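You operate a simulated robot arm through the tools that you are given. There is no shell and no other tool.

You run a simulated robot arm. Do the job below in one go: nothing can be reset, and whatever is moved stays where it is left.

TASK
Torque both gear cover bolts listed on the black clipboard by their size.
Fine: in the clipboard's order; M8 red driver 25 N m, M10 blue driver 50 N m; no red lamp; both drivers back in their docks; other bolts untouched.

It is judged by the outcome, as a careful person would: the job done as asked, and still so three seconds after it is handed in. It fails if anything else is knocked over, pushed out of place, dropped, spilled or broken. Lids that push on must go on centred and level and be pressed home; caps that screw on are set level and turned clockwise until they are tight.

THE ROBOT
A 6-joint arm with a two-finger gripper, fixed in place. Base frame: the origin is on the floor under the middle of its stand, x ahead of it, y to its left, z up. Units: mm, degrees, N and s.
It reaches about 1298 mm from its shoulder. Its first joint turns from -149.0 to 149.0 degrees. Payload 1.57 kg.
The TCP is the grasp point between the finger pads, 21 mm short of the fingertips. In the tool frame z runs along the fingers and y along their closing line. The gripper opens to 70 mm; its body begins 50 mm behind the TCP.
Orientation is that of the tool frame in the base frame, as a unit quaternion [x, y, z, w]. With the fingers straight down and closing along the base's y, the tool's x points along the base's -x, its y along +y and its z along -z.

THE INTERFACE
- The arm moves only by the tool drive_tool. Its argument "motion" is a list of rows, each an object (a shift or turn left out is 0, a gripper value left out holds the last) with "linear": the shift along the base's x, y, z in units of 25 mm (1.0 is 25 mm), a list of three; "turn": the turn, a rotation vector about the base's x, y, z in units of 6 degrees (1.0 is 6 degrees), a list of three. In form: [{"linear": [x, y, z], "turn": [wx, wy, wz]}, ...]. A call has 1 to 20 rows; each row shifts and turns the commanded pose from where the row before left it. "claw" is the opening in per cent of the stroke, from 0 (shut) to 100 (fully open), set as the call begins (left out, the last holds). A call with a number of a shift or a turn outside -1 to 1 is refused whole. A row lasts 0.2 s, in which the tool goes at most 50 mm and 8.6 degrees; a call with a longer step from one row to the next is refused whole, and so is a gripper value outside its range. A pose out of reach is approached as far as the arm can. The call stops where the force on the tool passes 40 N (or 10 N more than at its start, if that is more) or the arm is blocked; 0.2 s more then pass. Each finger travels about 103.7 mm/s and halts on what it meets, pressing with about 24 N; the grip force reading is that of the motor and also rises with nothing between the fingers. The clock runs only during rows and for 0.2 s after the last one: add rows that do not move to give the fingers time. The reply holds the time, the measured pose of the TCP, the force on the tool along the base axes, the opening and the grip force, in the units named above and with some noise, with the torque about the TCP (base axes, N m) and any sound that the robot's microphone picked up.
- Cameras (640 x 400 px; columns grow to the right, rows downward): "scene" is fixed at [49.9, -652, 1584.4]; the picture's right is [-0.54, -0.84, 0.00], its down [-0.64, 0.41, -0.65] and it looks along [0.55, -0.35, -0.76] (base axes); focal length 279 px, centre (320, 200). "wrist" rides on the gripper at [79, 4, -81] in the tool frame; the picture's right is [-0.05, 1.00, 0.00], its down [-0.67, -0.04, -0.74] and it looks along [-0.74, -0.04, 0.67] (tool axes); focal length 256 px, centre (320, 200). There is no depth. A picture from a camera that has moved, and an enlarged one, comes with that camera's place and axes in the base frame and with its lens.
- get_image(camera): a new picture of that camera. No time passes.
- slide_trunk(by): slides the trunk up (or, below 0, down) by that many mm; the arm rides with it, the base frame stays. It gives what a move gives, with no picture.
- zoom(camera, box): a new picture of the part [left, top, right, bottom] of that camera's present view, enlarged. No time passes.
- hand_in(): hands the job in; it is judged then, once.

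Nothing tells you positions but the pictures and the camera data. Unless the task says otherwise, let go and move clear before handing in.

The tools are called after "Call:" as name(argument=value, ...) on one line, values as JSON. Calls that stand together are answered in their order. drive_tool: Moves the arm, as the interface text tells. Its arguments: {"type":"object","properties":{"motion":{"type":"array","items":{"type":"object","properties":{"linear":{"type":"array","items":{"type":"number"}},"turn":{"type":"array","items":{"type":"number"}}}}},"claw":{"type":"number"}},"required":["motion"]} The other tools are called the same way: slide_trunk (by) moves the trunk up or down; get_image (camera) takes a picture; zoom (camera, box) takes an enlarged picture of a part of a camera's view; hand_in () hands the job in.

At the start:

```text
time: 0.0
eef_pos: [318.8, -532.1, 1254.7]
ee_rot: [0.001, 1.0, 0.001, -0.001]
contact_force: [0.0, -0.2, -0.5]
moment: [-0.05, 0.0, -0.01]
opening: 70.1
grasp_force: 0.1
trunk travel left (down, up): [-936.0, 34.0]
```

scene: 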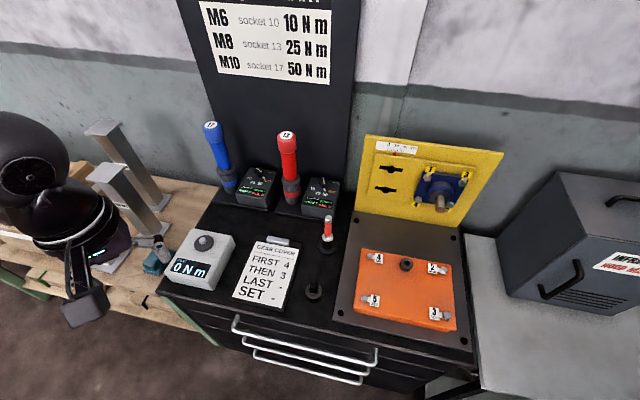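
wrist: 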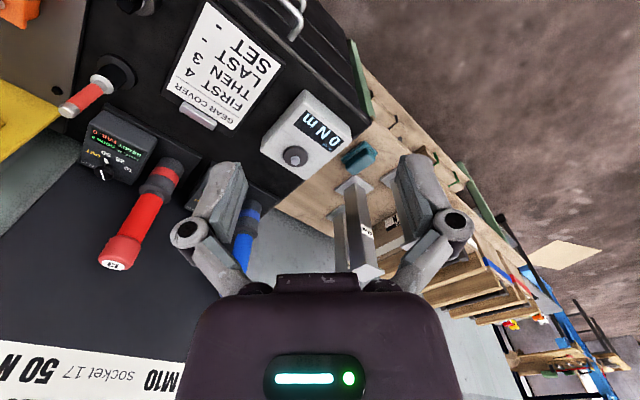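

I see a workbench with a blue driver and a red driver in docks, an orange gear cover with numbered bolts, a clipboard and a readout box. I'll zoom in on the details before moving anything.

Call:
zoom(camera="scene", box=[220, 225, 320, 320])

Call:
zoom(camera="scene", box=[330, 230, 480, 340])

Call:
zoom(camera="scene", box=[190, 110, 350, 220])

Call:
zoom(camera="scene", box=[340, 120, 520, 240])

Call:
zoom(camera="scene", box=[180, 0, 370, 100])

Call:
zoom(camera="scene", box=[160, 210, 350, 310])

```text
4.21 times, centred on (270, 272) of scene
camera zoom: at [49.9, -652.0, 1584.4], right [-0.54, -0.84, 0.0], down [-0.64, 0.41, -0.65], along [0.55, -0.35, -0.76], focal length 1175 px, centre (530, -105)
```

zoom: 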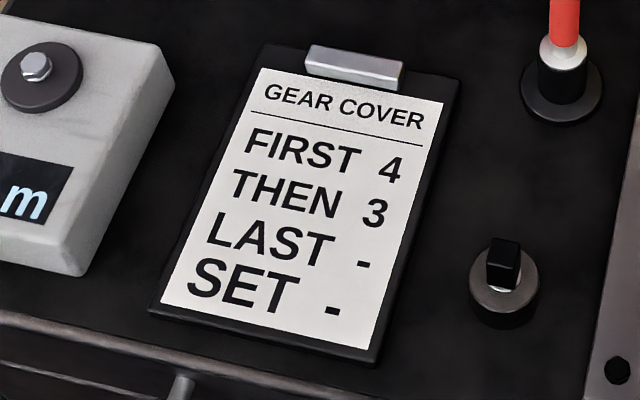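

```text
3.64 times, centred on (405, 285) of scene
camera zoom: at [49.9, -652.0, 1584.4], right [-0.54, -0.84, 0.0], down [-0.64, 0.41, -0.65], along [0.55, -0.35, -0.76], focal length 1015 px, centre (11, -109)
```

zoom: 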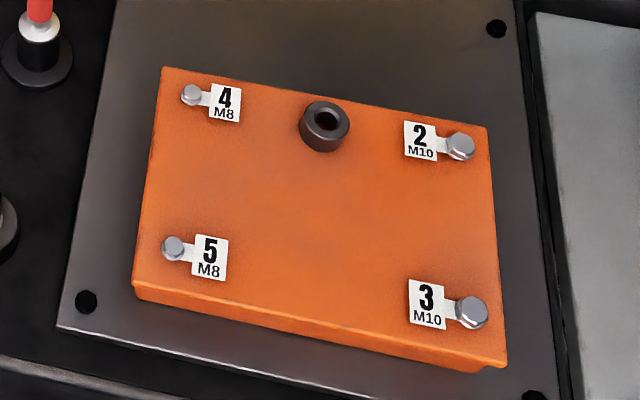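

```text
3.64 times, centred on (270, 165) of scene
camera zoom: at [49.9, -652.0, 1584.4], right [-0.54, -0.84, 0.0], down [-0.64, 0.41, -0.65], along [0.55, -0.35, -0.76], focal length 1015 px, centre (502, 327)
```

zoom: 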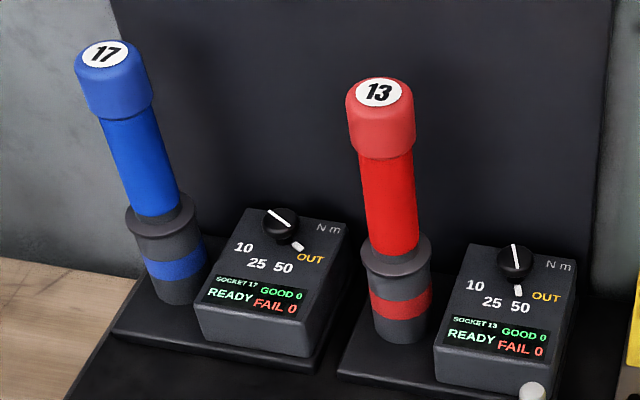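

```text
3.33 times, centred on (430, 180) of scene
camera zoom: at [49.9, -652.0, 1584.4], right [-0.54, -0.84, 0.0], down [-0.64, 0.41, -0.65], along [0.55, -0.35, -0.76], focal length 930 px, centre (-47, 267)
```

zoom: 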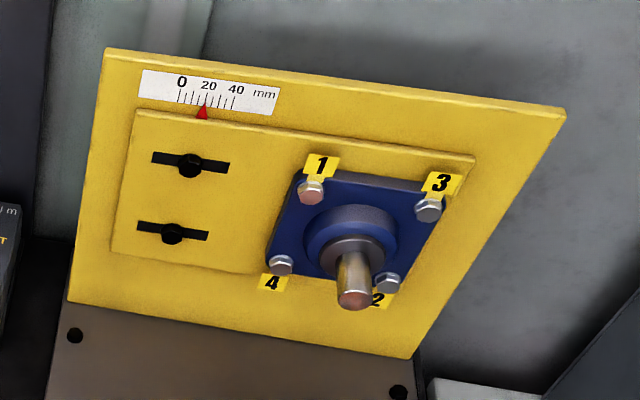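

```text
3.37 times, centred on (275, 50) of scene
camera zoom: at [49.9, -652.0, 1584.4], right [-0.54, -0.84, 0.0], down [-0.64, 0.41, -0.65], along [0.55, -0.35, -0.76], focal length 940 px, centre (472, 705)
```

zoom: 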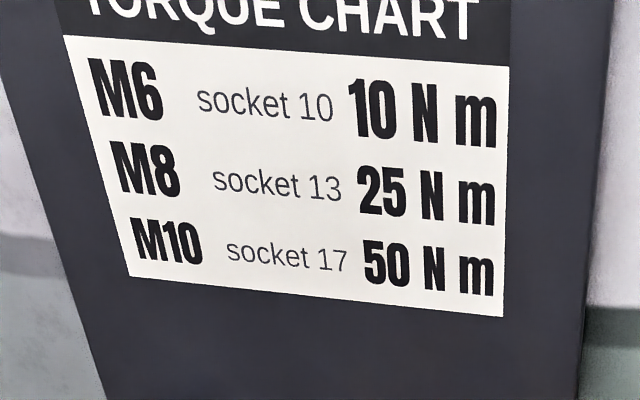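

```text
3.37 times, centred on (255, 260) of scene
camera zoom: at [49.9, -652.0, 1584.4], right [-0.54, -0.84, 0.0], down [-0.64, 0.41, -0.65], along [0.55, -0.35, -0.76], focal length 940 px, centre (539, -2)
```

zoom: 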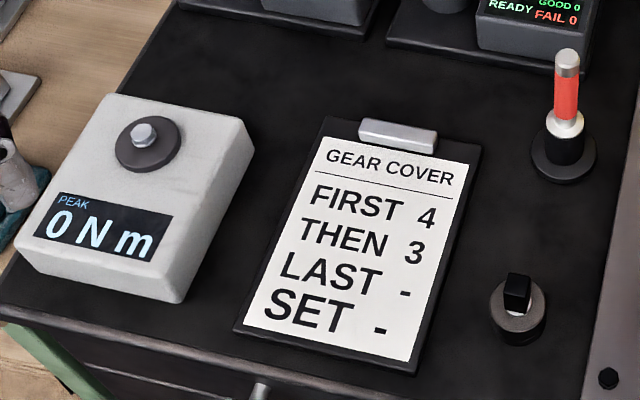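

The clipboard lists 4 first (M8, red driver) and then 3 (M10, blue driver) on the orange gear cover. The dock boxes have dials, so I'll look closely at those and at the wrist view.

Call:
zoom(camera="scene", box=[235, 155, 285, 215])

Call:
zoom(camera="scene", box=[295, 165, 350, 225])

Call:
zoom(camera="wrist", box=[60, 90, 300, 280])

Call:
get_image(camera="wrist")

```text
6.67 times, centred on (260, 185) of scene
camera zoom: at [49.9, -652.0, 1584.4], right [-0.54, -0.84, 0.0], down [-0.64, 0.41, -0.65], along [0.55, -0.35, -0.76], focal length 1860 px, centre (720, 300)
```

zoom: 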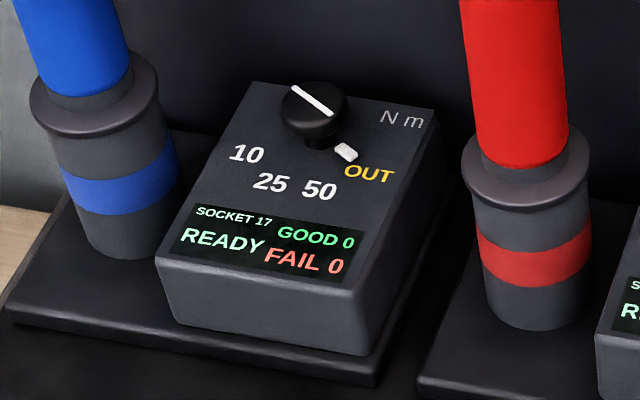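

```text
6.67 times, centred on (322, 195) of scene
camera zoom: at [49.9, -652.0, 1584.4], right [-0.54, -0.84, 0.0], down [-0.64, 0.41, -0.65], along [0.55, -0.35, -0.76], focal length 1860 px, centre (303, 233)
```

zoom: 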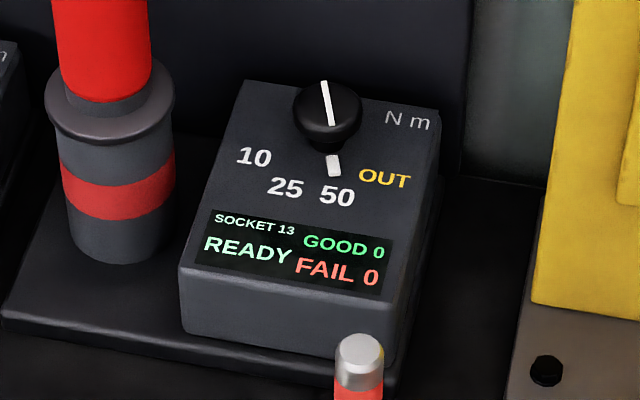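

```text
2.11 times, centred on (180, 185) of wrist
camera zoom: at [238.8, -528.2, 1336.0], right [0.05, 1.0, 0.0], down [0.67, -0.04, 0.74], along [0.74, -0.04, -0.67], focal length 539 px, centre (615, 232)
```

zoom: 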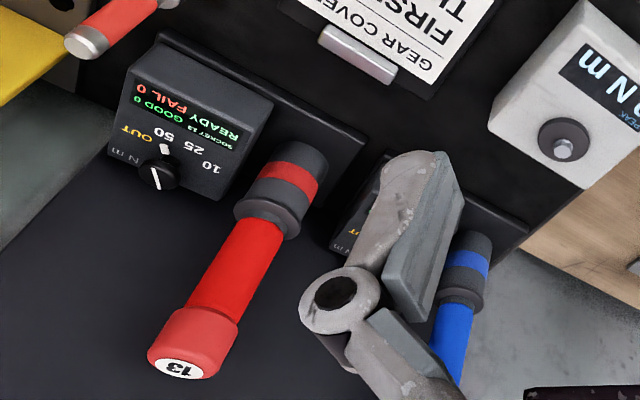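

```text
taken
camera wrist: at [238.8, -528.2, 1336.0], right [0.05, 1.0, 0.0], down [0.67, -0.04, 0.74], along [0.74, -0.04, -0.67], focal length 256 px, centre (320, 200)
```

wrist: 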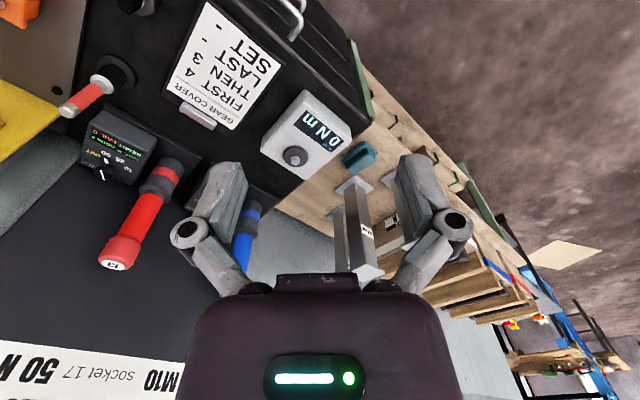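

The red dial points at 50 and needs 25, while the blue dial points at OUT and needs 50, so both must be turned. The bench runs at about 45° to the base axes, so I'll turn the tool to match and look again.

Call:
drive_tool(motion=[{"turn": [0, 0, -0.9375]}, {"turn": [0, 0, -0.9375]}, {"turn": [0, 0, -0.9375]}, {"turn": [0, 0, -0.9375]}, {"turn": [0, 0, -0.9375]}, {"turn": [0, 0, -0.9375]}, {"turn": [0, 0, -0.9375]}, {"turn": [0, 0, -0.9375]}, {}])

Call:
get_image(camera="wrist")

Call:
get_image(camera="scene")

```text
time: 2.0
eef_pos: [318.5, -532.7, 1255.2]
ee_rot: [0.383, 0.924, 0.0, 0.0]
contact_force: [-0.4, 0.7, 0.3]
moment: [0.0, 0.0, 0.01]
opening: 70.0
grasp_force: 0.1
trunk travel left (down, up): [-936.0, 34.0]
```

```text
taken
camera wrist: at [264.9, -473.4, 1336.0], right [0.74, 0.67, 0.0], down [0.45, -0.5, 0.74], along [0.5, -0.55, -0.67], focal length 256 px, centre (320, 200)
```

wrist: 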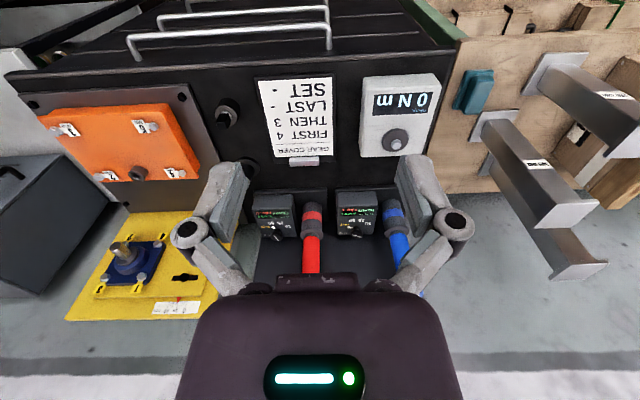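

```text
taken
```

scene: 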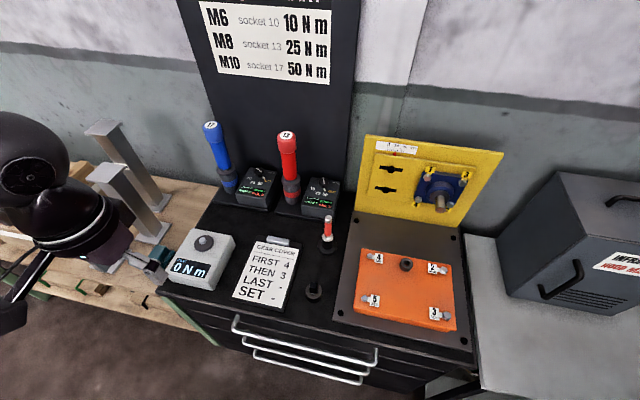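

The wrist view now lines up with the bench, whose top I put at about z 860, with the drivers on the far side. I'll move in for a closer look at the docks, staying above everything.

Call:
drive_tool(motion=[{"linear": [0.72, -0.966, -0.1]}, {"linear": [0.72, -0.966, -0.1]}, {"linear": [0.72, -0.966, -0.1]}, {"linear": [0.72, -0.966, -0.1]}, {"linear": [0.72, -0.966, -0.1]}, {"linear": [0.72, -0.966, -0.1]}, {"linear": [0.72, -0.966, -0.1]}, {"linear": [0.72, -0.966, -0.1]}, {"linear": [0.72, -0.966, -0.1]}, {"linear": [0.72, -0.966, -0.1]}, {}])

Call:
get_image(camera="wrist")

Call:
get_image(camera="scene")

```text
time: 4.4
eef_pos: [497.0, -774.3, 1255.4]
ee_rot: [0.382, 0.924, 0.0, 0.0]
contact_force: [0.4, 0.2, -0.2]
moment: [-0.01, -0.03, 0.0]
opening: 69.9
grasp_force: 0.0
out of reach, approached as far as the arm can: row 2, 4, 6, 8, 10
trunk travel left (down, up): [-936.0, 34.0]
```

```text
taken
camera wrist: at [444.0, -715.4, 1336.4], right [0.74, 0.67, 0.0], down [0.45, -0.5, 0.75], along [0.5, -0.55, -0.67], focal length 256 px, centre (320, 200)
```

wrist: 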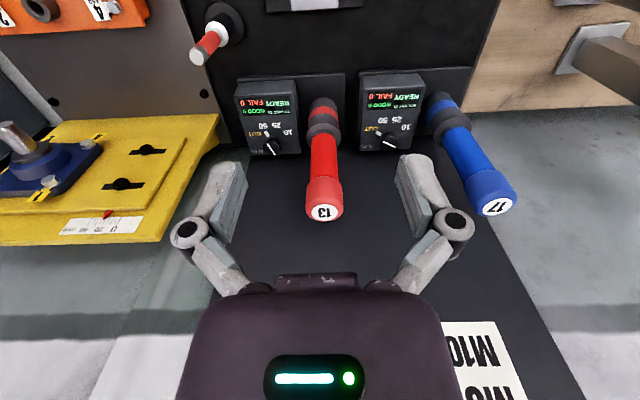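

```text
taken
```

scene: 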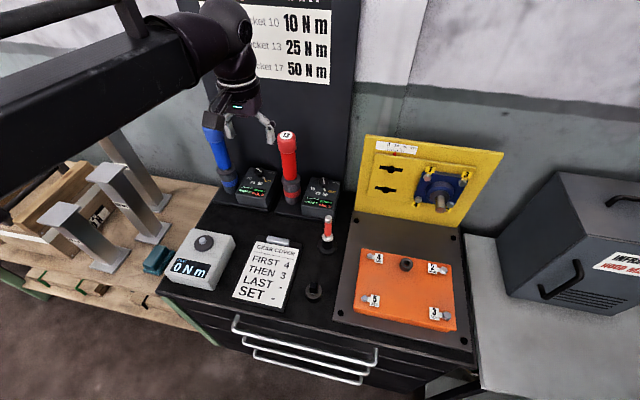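

The red driver cap is at about z 1114. The last move did not descend, so I'll test a small pure downward step.

Call:
drive_tool(motion=[{"linear": [0, 0, -0.5]}, {"linear": [0, 0, -0.5]}, {}])

```text
time: 5.2
eef_pos: [496.1, -773.9, 1255.9]
ee_rot: [0.381, 0.924, 0.0, 0.0]
contact_force: [0.4, -0.6, 1.0]
moment: [0.01, -0.02, -0.02]
opening: 70.2
grasp_force: 0.1
out of reach, approached as far as the arm can: row 1, 2
trunk travel left (down, up): [-936.0, 34.0]
```

Call:
slide_trunk(by=-60)

Call:
get_image(camera="scene")

```text
time: 6.2
eef_pos: [497.1, -774.4, 1194.6]
ee_rot: [0.382, 0.924, 0.0, -0.001]
contact_force: [0.2, 0.4, -1.1]
moment: [0.0, -0.04, 0.0]
opening: 70.1
grasp_force: 0.1
trunk travel left (down, up): [-876.0, 94.0]
```

```text
taken
```

scene: 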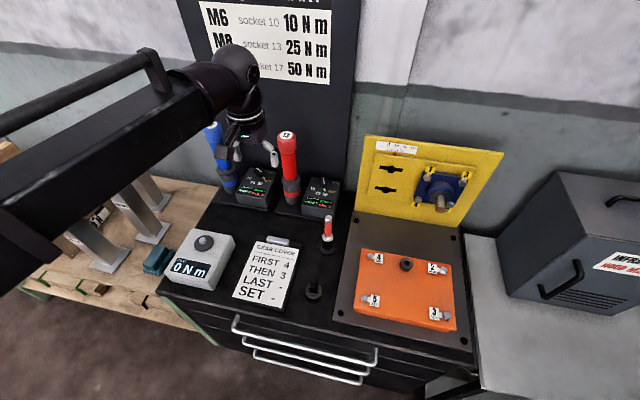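

Sliding the trunk lowers the tool exactly. I'll lift the arm relative to the trunk and then slide down, which gives it room to move vertically.

Call:
drive_tool(motion=[{"linear": [0, 0, 1]}, {"linear": [0, 0, 1]}, {"linear": [0, 0, 1]}, {"linear": [0, 0, 1]}, {"linear": [0, 0, 1]}, {"linear": [0, 0, 1]}, {"linear": [0, 0, 1]}, {"linear": [0, 0, 1]}, {}])

Call:
slide_trunk(by=-240)

Call:
get_image(camera="scene")

Call:
get_image(camera="wrist")

```text
time: 8.2
eef_pos: [497.8, -775.3, 1193.9]
ee_rot: [0.381, 0.925, 0.0, 0.001]
contact_force: [0.4, 0.4, 0.4]
moment: [0.0, 0.0, 0.01]
opening: 70.1
grasp_force: 0.0
out of reach, approached as far as the arm can: row 1, 2, 3, 4, 5, 6, 7, 8
trunk travel left (down, up): [-876.0, 94.0]
```

```text
time: 10.7
eef_pos: [496.9, -775.2, 955.4]
ee_rot: [0.382, 0.924, 0.0, 0.0]
contact_force: [0.2, -0.4, -0.2]
moment: [0.0, 0.0, 0.01]
opening: 70.1
grasp_force: 0.0
trunk travel left (down, up): [-636.0, 334.0]
```

```text
taken
```

scene: 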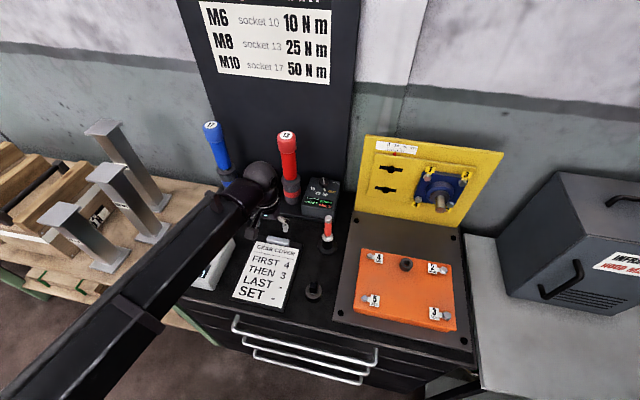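

```text
taken
camera wrist: at [444.3, -715.8, 1036.1], right [0.74, 0.67, 0.0], down [0.45, -0.5, 0.74], along [0.5, -0.55, -0.67], focal length 256 px, centre (320, 200)
```

wrist: 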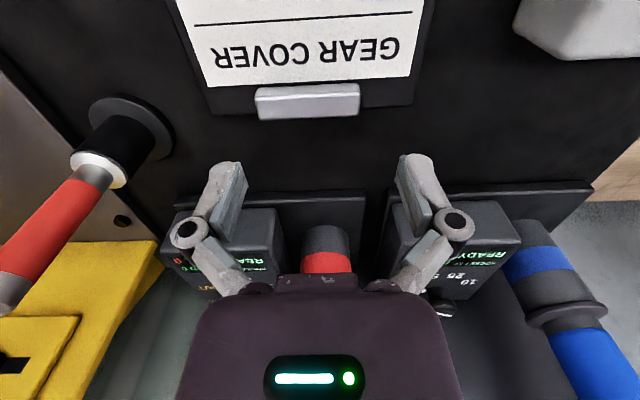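

The tool is now at z 955 and is touching nothing. The arm would not move vertically at all, so I'll test small vertical steps here to understand why.

Call:
drive_tool(motion=[{"linear": [0, 0, 0.4]}, {}])

```text
time: 11.3
eef_pos: [497.8, -774.2, 955.1]
ee_rot: [0.382, 0.924, 0.0, 0.0]
contact_force: [1.0, 0.7, -0.4]
moment: [0.01, 0.02, 0.03]
opening: 69.9
grasp_force: 0.2
out of reach, approached as far as the arm can: row 1
trunk travel left (down, up): [-636.0, 334.0]
```

Vertical motion comes only from the trunk, so I'll do all height changes with it. I'll raise it and study the dials and drivers from closer.

Call:
slide_trunk(by=200)

Call:
get_image(camera="wrist")

Call:
zoom(camera="wrist", box=[210, 40, 370, 240])

Call:
zoom(camera="wrist", box=[340, 40, 540, 240])

```text
time: 13.5
eef_pos: [497.2, -776.6, 1154.7]
ee_rot: [0.383, 0.924, 0.001, 0.0]
contact_force: [0.3, -0.8, -0.2]
moment: [0.0, 0.01, 0.03]
opening: 70.1
grasp_force: 0.1
trunk travel left (down, up): [-836.0, 134.0]
```

```text
taken
camera wrist: at [444.3, -715.9, 1235.9], right [0.74, 0.67, 0.0], down [0.45, -0.5, 0.74], along [0.5, -0.55, -0.67], focal length 256 px, centre (320, 200)
```

wrist: 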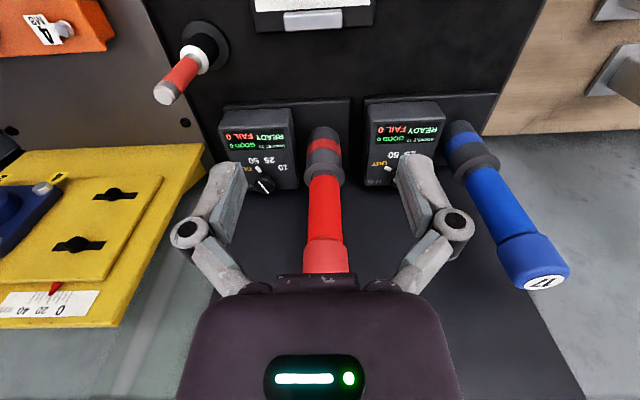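

```text
2.00 times, centred on (290, 140) of wrist
camera zoom: at [444.3, -715.9, 1235.9], right [0.74, 0.67, 0.0], down [0.45, -0.5, 0.74], along [0.5, -0.55, -0.67], focal length 512 px, centre (380, 320)
```

zoom: 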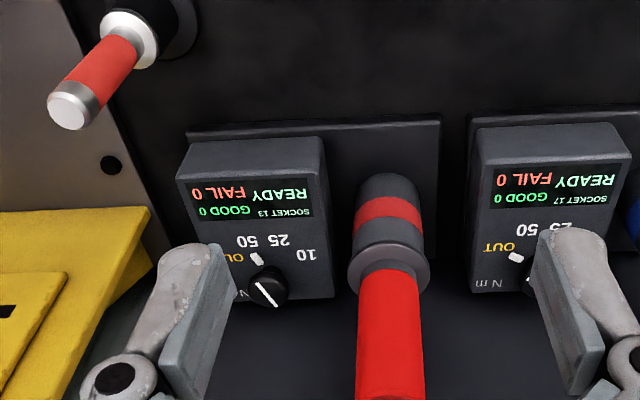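

```text
2.00 times, centred on (440, 140) of wrist
camera zoom: at [444.3, -715.9, 1235.9], right [0.74, 0.67, 0.0], down [0.45, -0.5, 0.74], along [0.5, -0.55, -0.67], focal length 512 px, centre (80, 320)
```

zoom: 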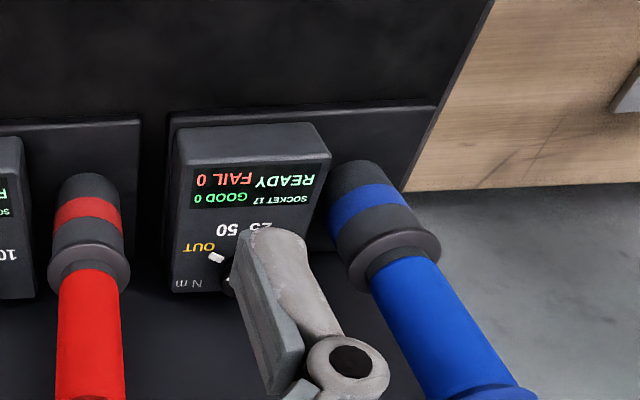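

The red dial knob is at the back of its box, about 110 mm to the right of the red driver. I'll go up and take another view to measure the backboard and knob.

Call:
slide_trunk(by=60)

Call:
drive_tool(motion=[{"linear": [0.0, -0.9, 0]}, {"linear": [0.0, -0.9, 0]}, {"linear": [0.0, -0.9, 0]}, {"linear": [0.0, -0.9, 0]}, {}])

Call:
get_image(camera="wrist")

Call:
get_image(camera="scene")

```text
time: 14.5
eef_pos: [496.6, -775.9, 1214.3]
ee_rot: [0.382, 0.924, 0.0, 0.0]
contact_force: [-0.2, 1.4, 0.1]
moment: [0.0, 0.02, 0.01]
opening: 70.2
grasp_force: 0.1
trunk travel left (down, up): [-896.0, 74.0]
```

```text
time: 15.7
eef_pos: [498.6, -864.1, 1215.3]
ee_rot: [0.382, 0.924, 0.0, 0.0]
contact_force: [-0.2, 0.8, 0.2]
moment: [0.0, 0.01, -0.02]
opening: 70.0
grasp_force: 0.0
trunk travel left (down, up): [-896.0, 74.0]
```

```text
taken
camera wrist: at [445.2, -805.7, 1296.2], right [0.74, 0.67, 0.0], down [0.45, -0.5, 0.74], along [0.5, -0.55, -0.67], focal length 256 px, centre (320, 200)
```

wrist: 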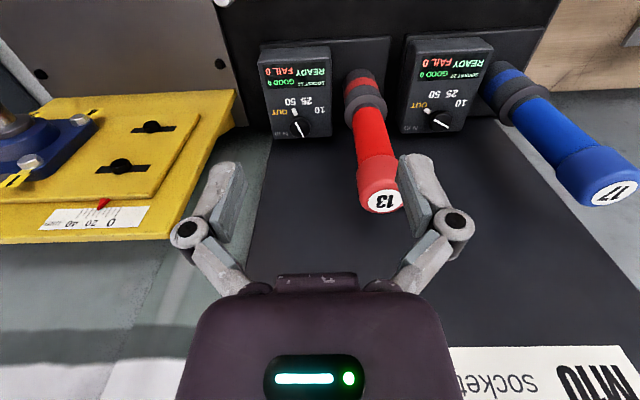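

```text
taken
```

scene: 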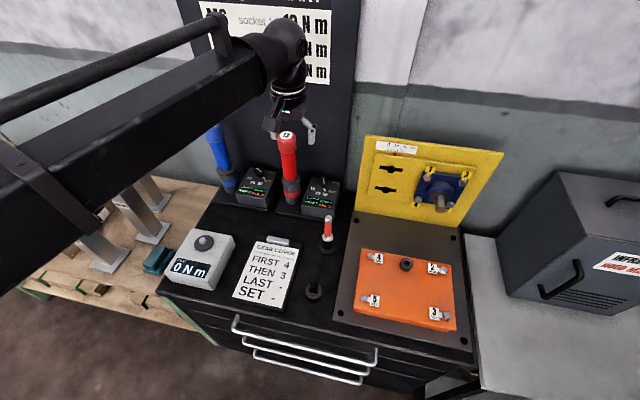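

Call:
zoom(camera="wrist", box=[240, 20, 400, 120])

Call:
zoom(camera="wrist", box=[240, 60, 400, 160])

Call:
zoom(camera="wrist", box=[390, 20, 550, 160])

Call:
zoom(camera="wrist", box=[320, 40, 640, 240])

```text
4.00 times, centred on (320, 70) of wrist
camera zoom: at [445.2, -805.7, 1296.2], right [0.74, 0.67, 0.0], down [0.45, -0.5, 0.74], along [0.5, -0.55, -0.67], focal length 1024 px, centre (320, 720)
```

zoom: 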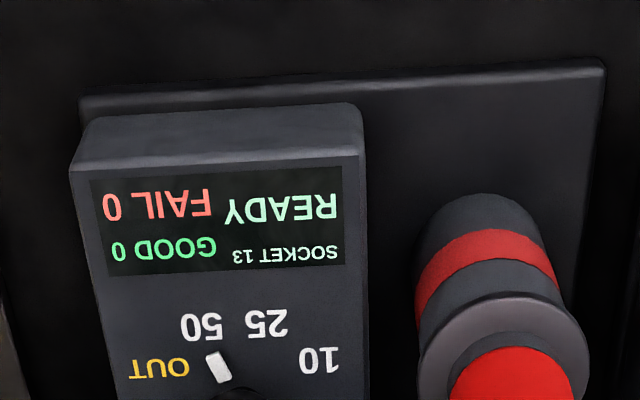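

```text
4.00 times, centred on (320, 110) of wrist
camera zoom: at [445.2, -805.7, 1296.2], right [0.74, 0.67, 0.0], down [0.45, -0.5, 0.74], along [0.5, -0.55, -0.67], focal length 1024 px, centre (320, 560)
```

zoom: 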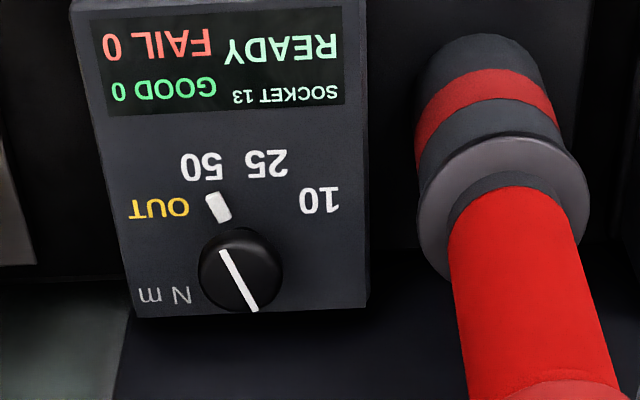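

```text
2.86 times, centred on (470, 90) of wrist
camera zoom: at [445.2, -805.7, 1296.2], right [0.74, 0.67, 0.0], down [0.45, -0.5, 0.74], along [0.5, -0.55, -0.67], focal length 731 px, centre (-109, 514)
```

zoom: 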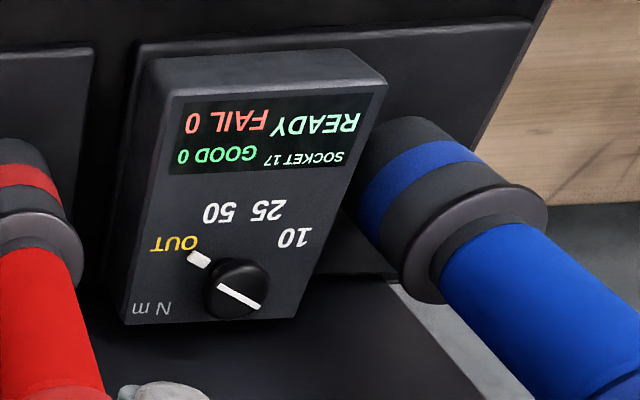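

```text
2.00 times, centred on (480, 140) of wrist
camera zoom: at [445.2, -805.7, 1296.2], right [0.74, 0.67, 0.0], down [0.45, -0.5, 0.74], along [0.5, -0.55, -0.67], focal length 512 px, centre (0, 320)
```

zoom: 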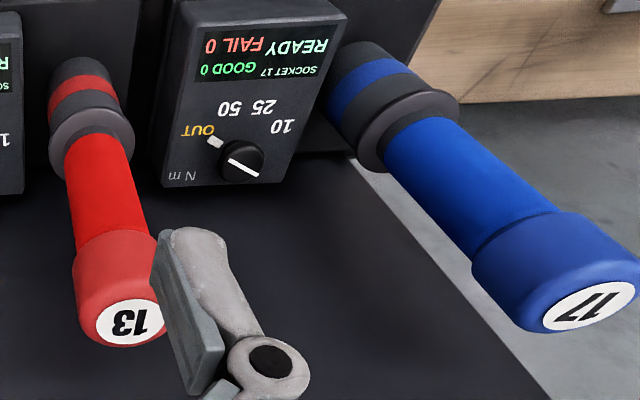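

The backboard face is at about a 1159 in bench coordinates and the red knob at about a 1120, b 303, z 918. That leaves little room, so I'll test in free space whether the wrist can tilt.

Call:
drive_tool(motion=[{"turn": [-0.7071, -0.7071, 0]}, {"turn": [-0.7071, -0.7071, 0]}, {}])

Call:
get_image(camera="scene")

```text
time: 16.5
eef_pos: [497.3, -865.2, 1218.8]
ee_rot: [0.38, 0.919, -0.04, 0.097]
contact_force: [-0.2, -1.0, 0.1]
moment: [0.03, -0.02, -0.03]
opening: 69.8
grasp_force: 0.0
out of reach, approached as far as the arm can: row 2
trunk travel left (down, up): [-896.0, 74.0]
```

```text
taken
```

scene: 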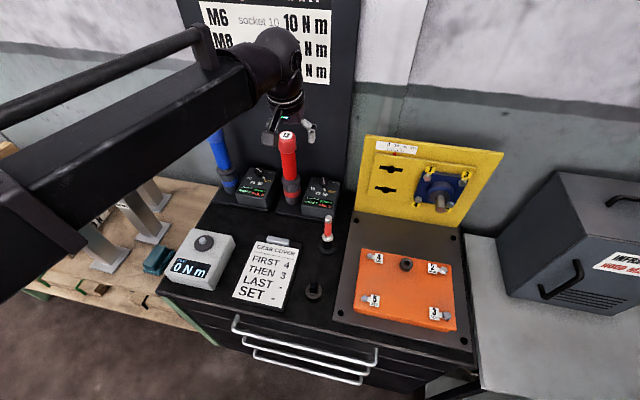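

The wrist does tilt about a pitch joint roughly 170 mm above the TCP. I'll zoom in on the gripper in the scene view to gauge its size before working near the backboard.

Call:
zoom(camera="scene", box=[180, 10, 360, 160])

Call:
get_image(camera="wrist")

```text
2.67 times, centred on (270, 85) of scene
camera zoom: at [49.9, -652.0, 1584.4], right [-0.54, -0.84, 0.0], down [-0.64, 0.41, -0.65], along [0.55, -0.35, -0.76], focal length 744 px, centre (453, 507)
```

zoom: 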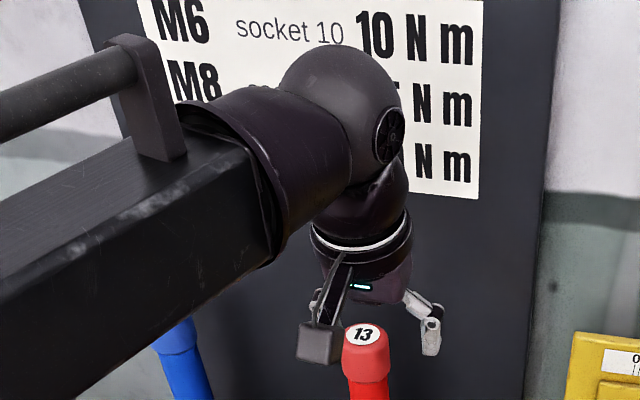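

```text
taken
camera wrist: at [434.2, -795.6, 1281.7], right [0.74, 0.67, 0.01], down [0.33, -0.38, 0.87], along [0.59, -0.64, -0.5], focal length 256 px, centre (320, 200)
```

wrist: 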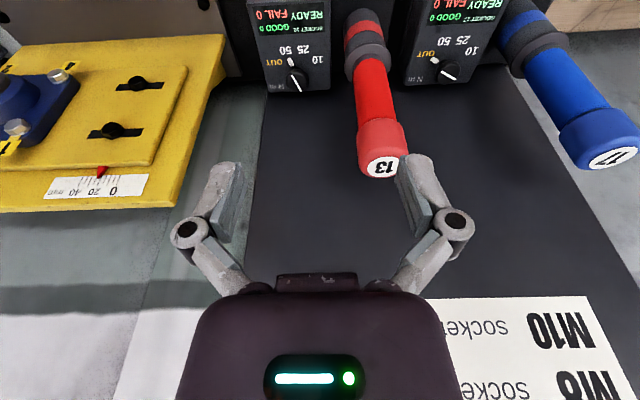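

The arm is a level beam with a tilting wrist. To turn the red knob I'll tilt about 24° so the wrist stays clear of the backboard, pre-turn the tool 20° counterclockwise, and move above the knob at a safe height.

Call:
drive_tool(motion=[{"turn": [-0.7071, -0.7071, 0]}, {"turn": [-0.7071, -0.7071, 0]}, {"turn": [0, 0, 0.8333]}, {"turn": [0, 0, 0.8333]}, {"turn": [0, 0, 0.8333]}, {"turn": [0, 0, 0.8333]}, {"linear": [0.459, -0.81, 0]}, {"linear": [0.459, -0.81, 0]}, {"linear": [0.459, -0.81, 0]}, {"linear": [0.459, -0.81, 0]}, {"linear": [0.459, -0.81, 0]}, {}], claw=65)

Call:
get_image(camera="wrist")

Call:
get_image(camera="scene")

```text
time: 19.1
eef_pos: [556.5, -966.5, 1230.8]
ee_rot: [0.211, 0.955, -0.045, 0.203]
contact_force: [0.4, -0.3, 0.9]
moment: [0.02, 0.02, 0.02]
opening: 45.7
grasp_force: 0.1
out of reach, approached as far as the arm can: row 1, 2
trunk travel left (down, up): [-896.0, 74.0]
```

```text
taken
camera wrist: at [462.8, -917.4, 1273.2], right [0.47, 0.89, 0.02], down [0.26, -0.16, 0.95], along [0.85, -0.44, -0.31], focal length 256 px, centre (320, 200)
```

wrist: 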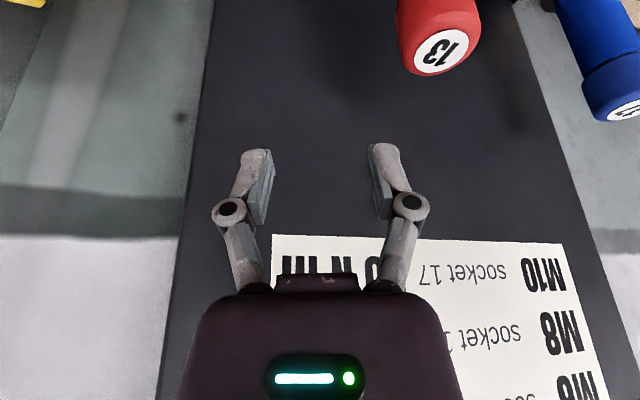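

```text
taken
```

scene: 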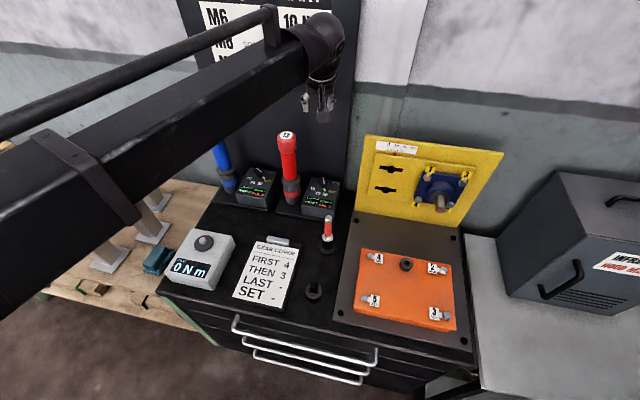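

Call:
slide_trunk(by=-200)

Call:
get_image(camera="wrist")

Call:
get_image(camera="scene")

```text
time: 21.2
eef_pos: [557.0, -966.7, 1030.0]
ee_rot: [0.211, 0.955, -0.046, 0.203]
contact_force: [-0.8, 0.5, -0.3]
moment: [-0.01, 0.0, 0.02]
opening: 45.7
grasp_force: 0.0
trunk travel left (down, up): [-696.0, 274.0]
```

```text
taken
camera wrist: at [463.0, -917.6, 1072.9], right [0.47, 0.88, 0.02], down [0.26, -0.16, 0.95], along [0.85, -0.44, -0.31], focal length 256 px, centre (320, 200)
```

wrist: 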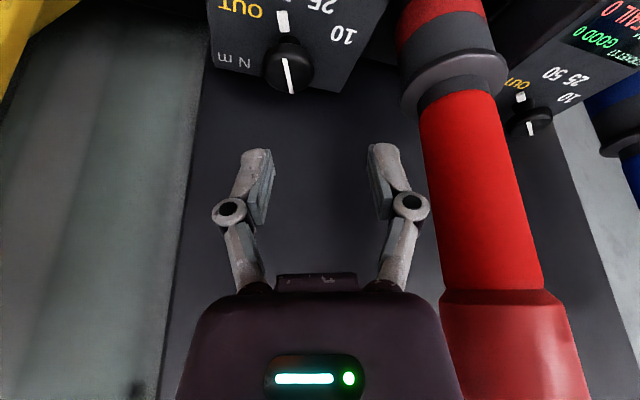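

```text
taken
```

scene: 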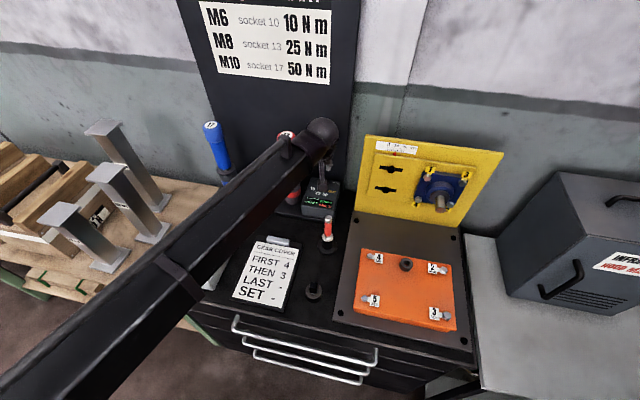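

The knob is clearly visible, and combining the views puts its top at about a 1110, b 298, z 938. I'll move over it and go part of the way down.

Call:
drive_tool(motion=[{"linear": [0.37, -0.6, 0]}, {"linear": [0.37, -0.6, 0]}, {}])

Call:
slide_trunk(by=-40)

Call:
get_image(camera="wrist")

Call:
zoom(camera="scene", box=[270, 100, 390, 220])

```text
time: 22.0
eef_pos: [575.3, -996.6, 1030.5]
ee_rot: [0.21, 0.955, -0.045, 0.204]
contact_force: [-0.4, -0.1, 0.2]
moment: [0.01, 0.0, 0.0]
opening: 45.5
grasp_force: 0.0
trunk travel left (down, up): [-696.0, 274.0]
```

```text
time: 22.9
eef_pos: [572.9, -995.9, 990.9]
ee_rot: [0.211, 0.955, -0.045, 0.204]
contact_force: [-0.3, -0.2, 0.1]
moment: [0.0, 0.0, 0.05]
opening: 45.7
grasp_force: 0.0
trunk travel left (down, up): [-656.0, 314.0]
```

```text
taken
camera wrist: at [480.7, -948.0, 1032.9], right [0.47, 0.88, 0.02], down [0.26, -0.16, 0.95], along [0.85, -0.44, -0.31], focal length 256 px, centre (320, 200)
```

wrist: 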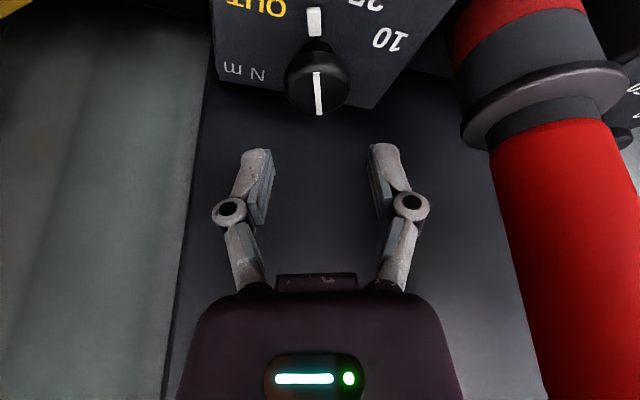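

```text
3.33 times, centred on (330, 160) of scene
camera zoom: at [49.9, -652.0, 1584.4], right [-0.54, -0.84, 0.0], down [-0.64, 0.41, -0.65], along [0.55, -0.35, -0.76], focal length 930 px, centre (287, 333)
```

zoom: 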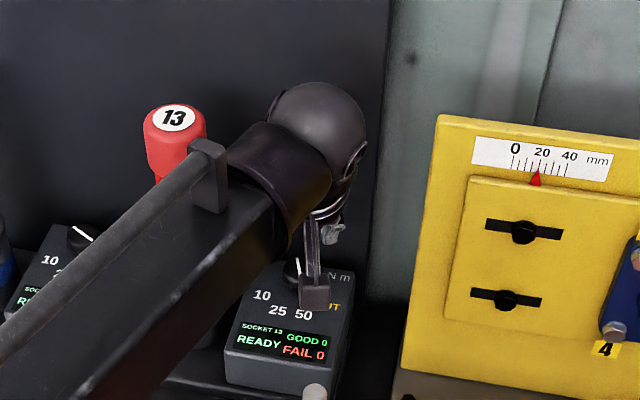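

The knob is lined up between the fingers, with its top at about z 933. I'll go down in steps.

Call:
slide_trunk(by=-38)

Call:
get_image(camera="wrist")

Call:
zoom(camera="wrist", box=[200, 50, 440, 230])

```text
time: 23.7
eef_pos: [574.1, -996.5, 953.6]
ee_rot: [0.211, 0.955, -0.045, 0.203]
contact_force: [0.0, -0.2, 0.1]
moment: [0.0, -0.02, -0.02]
opening: 45.4
grasp_force: 0.0
trunk travel left (down, up): [-618.0, 352.0]
```

```text
taken
camera wrist: at [480.7, -948.0, 994.9], right [0.47, 0.88, 0.02], down [0.26, -0.16, 0.95], along [0.85, -0.44, -0.31], focal length 256 px, centre (320, 200)
```

wrist: 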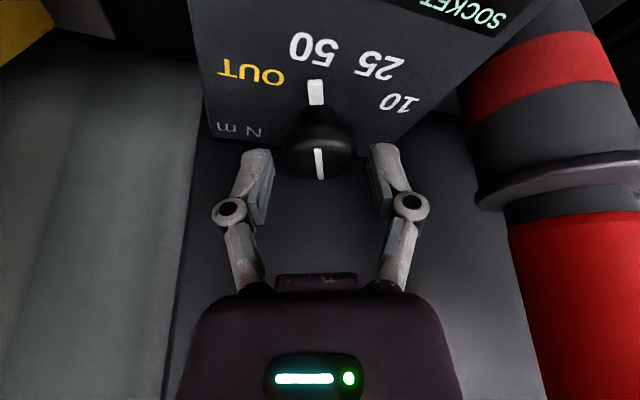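

```text
2.22 times, centred on (320, 140) of wrist
camera zoom: at [480.7, -948.0, 994.9], right [0.47, 0.88, 0.02], down [0.26, -0.16, 0.95], along [0.85, -0.44, -0.31], focal length 569 px, centre (320, 333)
```

zoom: 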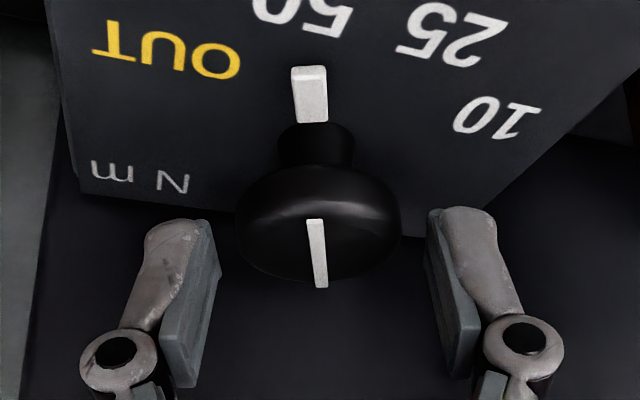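

The knob head sits between the pads and the box face is just below the fingertips. I'll back off slightly, go down 5 mm, and close on it.

Call:
drive_tool(motion=[{"linear": [-0.145, 0.068, 0]}, {}])

Call:
slide_trunk(by=-5)

Call:
drive_tool(motion=[{}, {}, {}], claw=35)

Call:
zoom(camera="wrist", box=[200, 50, 440, 230])

```text
time: 24.3
eef_pos: [571.4, -995.8, 953.5]
ee_rot: [0.21, 0.955, -0.045, 0.203]
contact_force: [-0.2, 0.4, 0.0]
moment: [0.03, -0.02, -0.02]
opening: 45.6
grasp_force: 0.0
trunk travel left (down, up): [-618.0, 352.0]
```

```text
time: 24.8
eef_pos: [570.1, -994.9, 947.5]
ee_rot: [0.21, 0.955, -0.044, 0.203]
contact_force: [0.4, 0.0, -0.5]
moment: [0.0, -0.01, -0.03]
opening: 45.5
grasp_force: 0.2
trunk travel left (down, up): [-613.0, 357.0]
```

```text
time: 25.6
eef_pos: [571.1, -994.9, 947.8]
ee_rot: [0.211, 0.955, -0.045, 0.202]
contact_force: [-0.1, -1.6, 1.9]
moment: [-0.06, -0.02, -0.04]
opening: 33.3
grasp_force: 24.1
trunk travel left (down, up): [-613.0, 357.0]
```

```text
2.22 times, centred on (320, 140) of wrist
camera zoom: at [477.0, -946.3, 990.0], right [0.47, 0.88, 0.02], down [0.26, -0.16, 0.95], along [0.85, -0.44, -0.31], focal length 569 px, centre (320, 333)
```

zoom: 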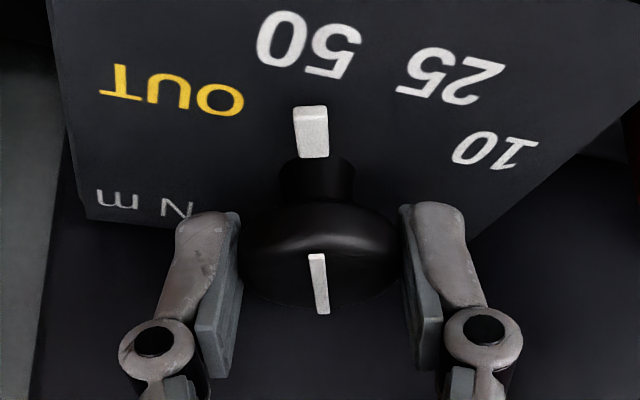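

I have the knob gripped, and it measures 33 mm across. I'll turn it 30° clockwise seen from above, from 50 to 25.

Call:
drive_tool(motion=[{"turn": [0, 0, -1]}, {"turn": [0, 0, -1]}, {"turn": [0, 0, -1]}, {"turn": [0, 0, -1]}, {"turn": [0, 0, -1]}, {}])

Call:
zoom(camera="wrist", box=[200, 50, 440, 230])

Call:
zoom(camera="scene", box=[270, 140, 370, 220])

```text
time: 27.0
eef_pos: [571.8, -992.6, 948.2]
ee_rot: [0.452, 0.868, -0.096, 0.184]
contact_force: [3.3, 4.0, 0.3]
moment: [-0.06, -0.18, 0.02]
opening: 33.1
grasp_force: 24.4
trunk travel left (down, up): [-613.0, 357.0]
```

```text
2.22 times, centred on (320, 140) of wrist
camera zoom: at [514.9, -904.5, 990.1], right [0.85, 0.53, 0.02], down [0.15, -0.27, 0.95], along [0.51, -0.8, -0.31], focal length 569 px, centre (320, 333)
```

zoom: 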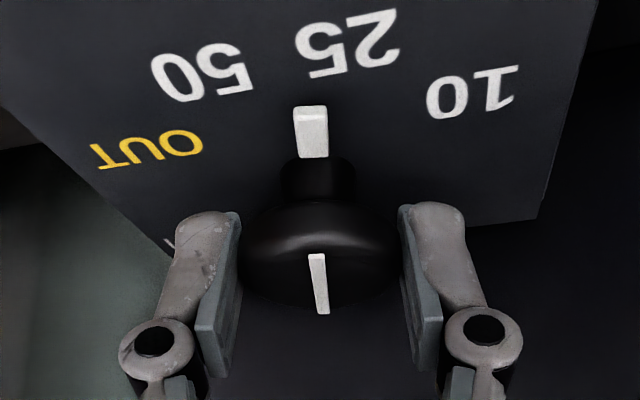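

```text
5.00 times, centred on (320, 180) of scene
camera zoom: at [49.9, -652.0, 1584.4], right [-0.54, -0.84, 0.0], down [-0.64, 0.41, -0.65], along [0.55, -0.35, -0.76], focal length 1395 px, centre (320, 300)
```

zoom: 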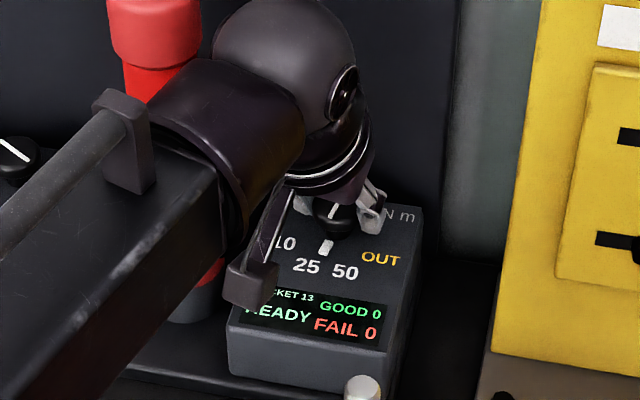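

The pointer has moved to about 10° short of the 25 mark, so the detents look about 40° apart. To keep clear of the red driver I'll let go, turn the tool back and grip again for the last 10°.

Call:
drive_tool(motion=[{}, {}, {}], claw=66)

Call:
zoom(camera="wrist", box=[200, 50, 440, 230])

```text
time: 27.8
eef_pos: [571.4, -994.9, 947.4]
ee_rot: [0.451, 0.868, -0.096, 0.184]
contact_force: [0.3, -0.2, -0.6]
moment: [0.02, 0.0, 0.01]
opening: 46.1
grasp_force: 0.0
trunk travel left (down, up): [-613.0, 357.0]
```

```text
2.22 times, centred on (320, 140) of wrist
camera zoom: at [514.1, -905.5, 989.8], right [0.85, 0.53, 0.02], down [0.15, -0.27, 0.95], along [0.51, -0.8, -0.31], focal length 569 px, centre (320, 333)
```

zoom: 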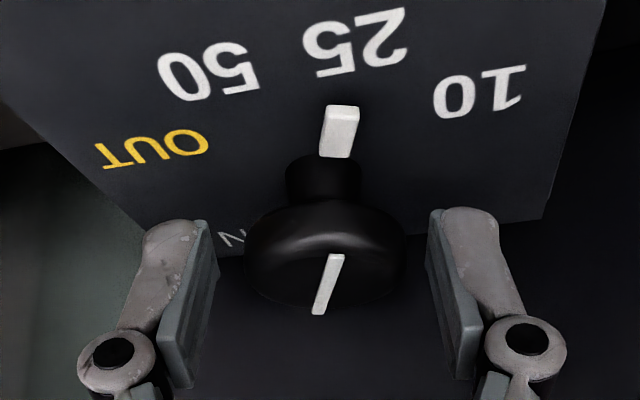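

On release the knob clicked into the detent, and the pointer is now at 25. I'll rise and check from above.

Call:
slide_trunk(by=90)

Call:
zoom(camera="wrist", box=[160, 0, 480, 200])

Call:
zoom(camera="scene", box=[270, 140, 370, 220])

```text
time: 29.1
eef_pos: [571.0, -993.3, 1037.6]
ee_rot: [0.451, 0.868, -0.096, 0.186]
contact_force: [-0.7, 0.6, 0.0]
moment: [-0.02, -0.03, 0.0]
opening: 46.0
grasp_force: 0.0
trunk travel left (down, up): [-703.0, 267.0]
```

```text
2.00 times, centred on (320, 100) of wrist
camera zoom: at [514.2, -905.6, 1079.7], right [0.85, 0.53, 0.02], down [0.15, -0.27, 0.95], along [0.51, -0.8, -0.31], focal length 512 px, centre (320, 400)
```

zoom: 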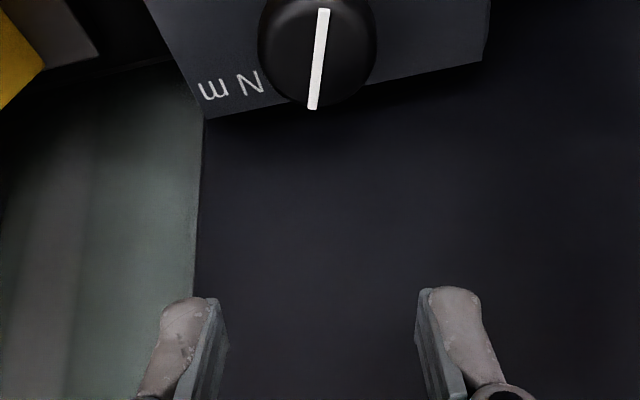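

```text
5.00 times, centred on (320, 180) of scene
camera zoom: at [49.9, -652.0, 1584.4], right [-0.54, -0.84, 0.0], down [-0.64, 0.41, -0.65], along [0.55, -0.35, -0.76], focal length 1395 px, centre (320, 300)
```

zoom: 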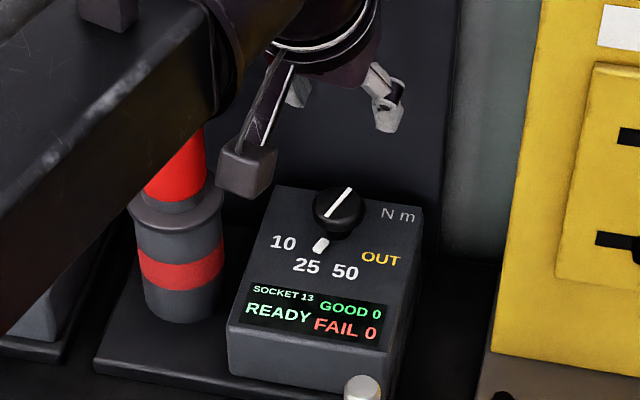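

The red dial now reads 25. Next I'll raise clear of the drivers, cross over to the blue dial, which I put at about a 1107, b 83, and pre-turn the tool counterclockwise.

Call:
slide_trunk(by=160)

Call:
drive_tool(motion=[{"linear": [0.739, 0.789, 0]}, {"linear": [0.739, 0.789, 0]}, {"linear": [0.739, 0.789, 0]}, {"linear": [0.739, 0.789, 0]}, {"linear": [0.739, 0.789, 0]}, {"linear": [0.739, 0.789, 0]}, {"linear": [0.739, 0.789, 0]}, {"linear": [0.739, 0.789, 0]}, {"turn": [0, 0, 0.9444]}, {"turn": [0, 0, 0.9444]}, {"turn": [0, 0, 0.9444]}, {"turn": [0, 0, 0.9444]}, {"turn": [0, 0, 0.9444]}, {"turn": [0, 0, 0.9444]}, {}])

Call:
get_image(camera="wrist")

Call:
get_image(camera="scene")

```text
time: 30.9
eef_pos: [570.9, -994.0, 1197.9]
ee_rot: [0.45, 0.868, -0.096, 0.185]
contact_force: [0.2, 0.2, 0.0]
moment: [-0.01, 0.0, -0.01]
opening: 46.3
grasp_force: 0.1
trunk travel left (down, up): [-863.0, 107.0]
```

```text
time: 34.1
eef_pos: [719.3, -837.0, 1197.6]
ee_rot: [0.176, 0.962, -0.037, 0.205]
contact_force: [0.5, -1.0, 0.2]
moment: [-0.01, 0.02, -0.02]
opening: 46.3
grasp_force: 0.2
trunk travel left (down, up): [-863.0, 107.0]
```

```text
taken
camera wrist: at [622.0, -795.4, 1239.8], right [0.4, 0.92, 0.02], down [0.27, -0.14, 0.95], along [0.87, -0.38, -0.31], focal length 256 px, centre (320, 200)
```

wrist: 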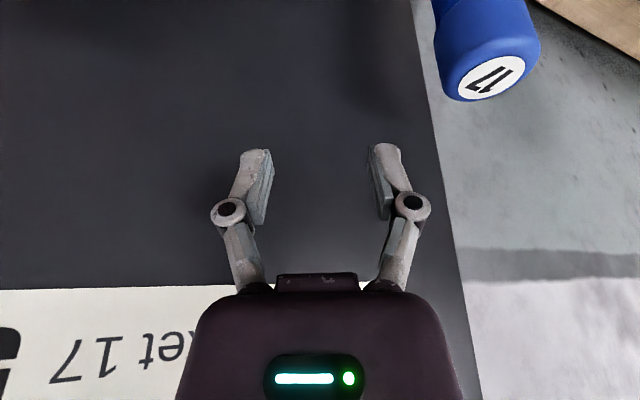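

```text
taken
```

scene: 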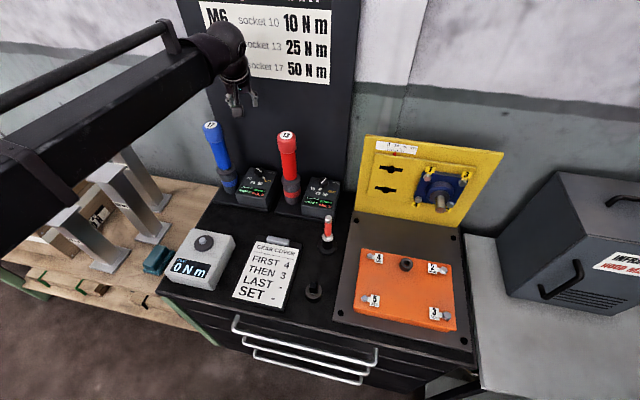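

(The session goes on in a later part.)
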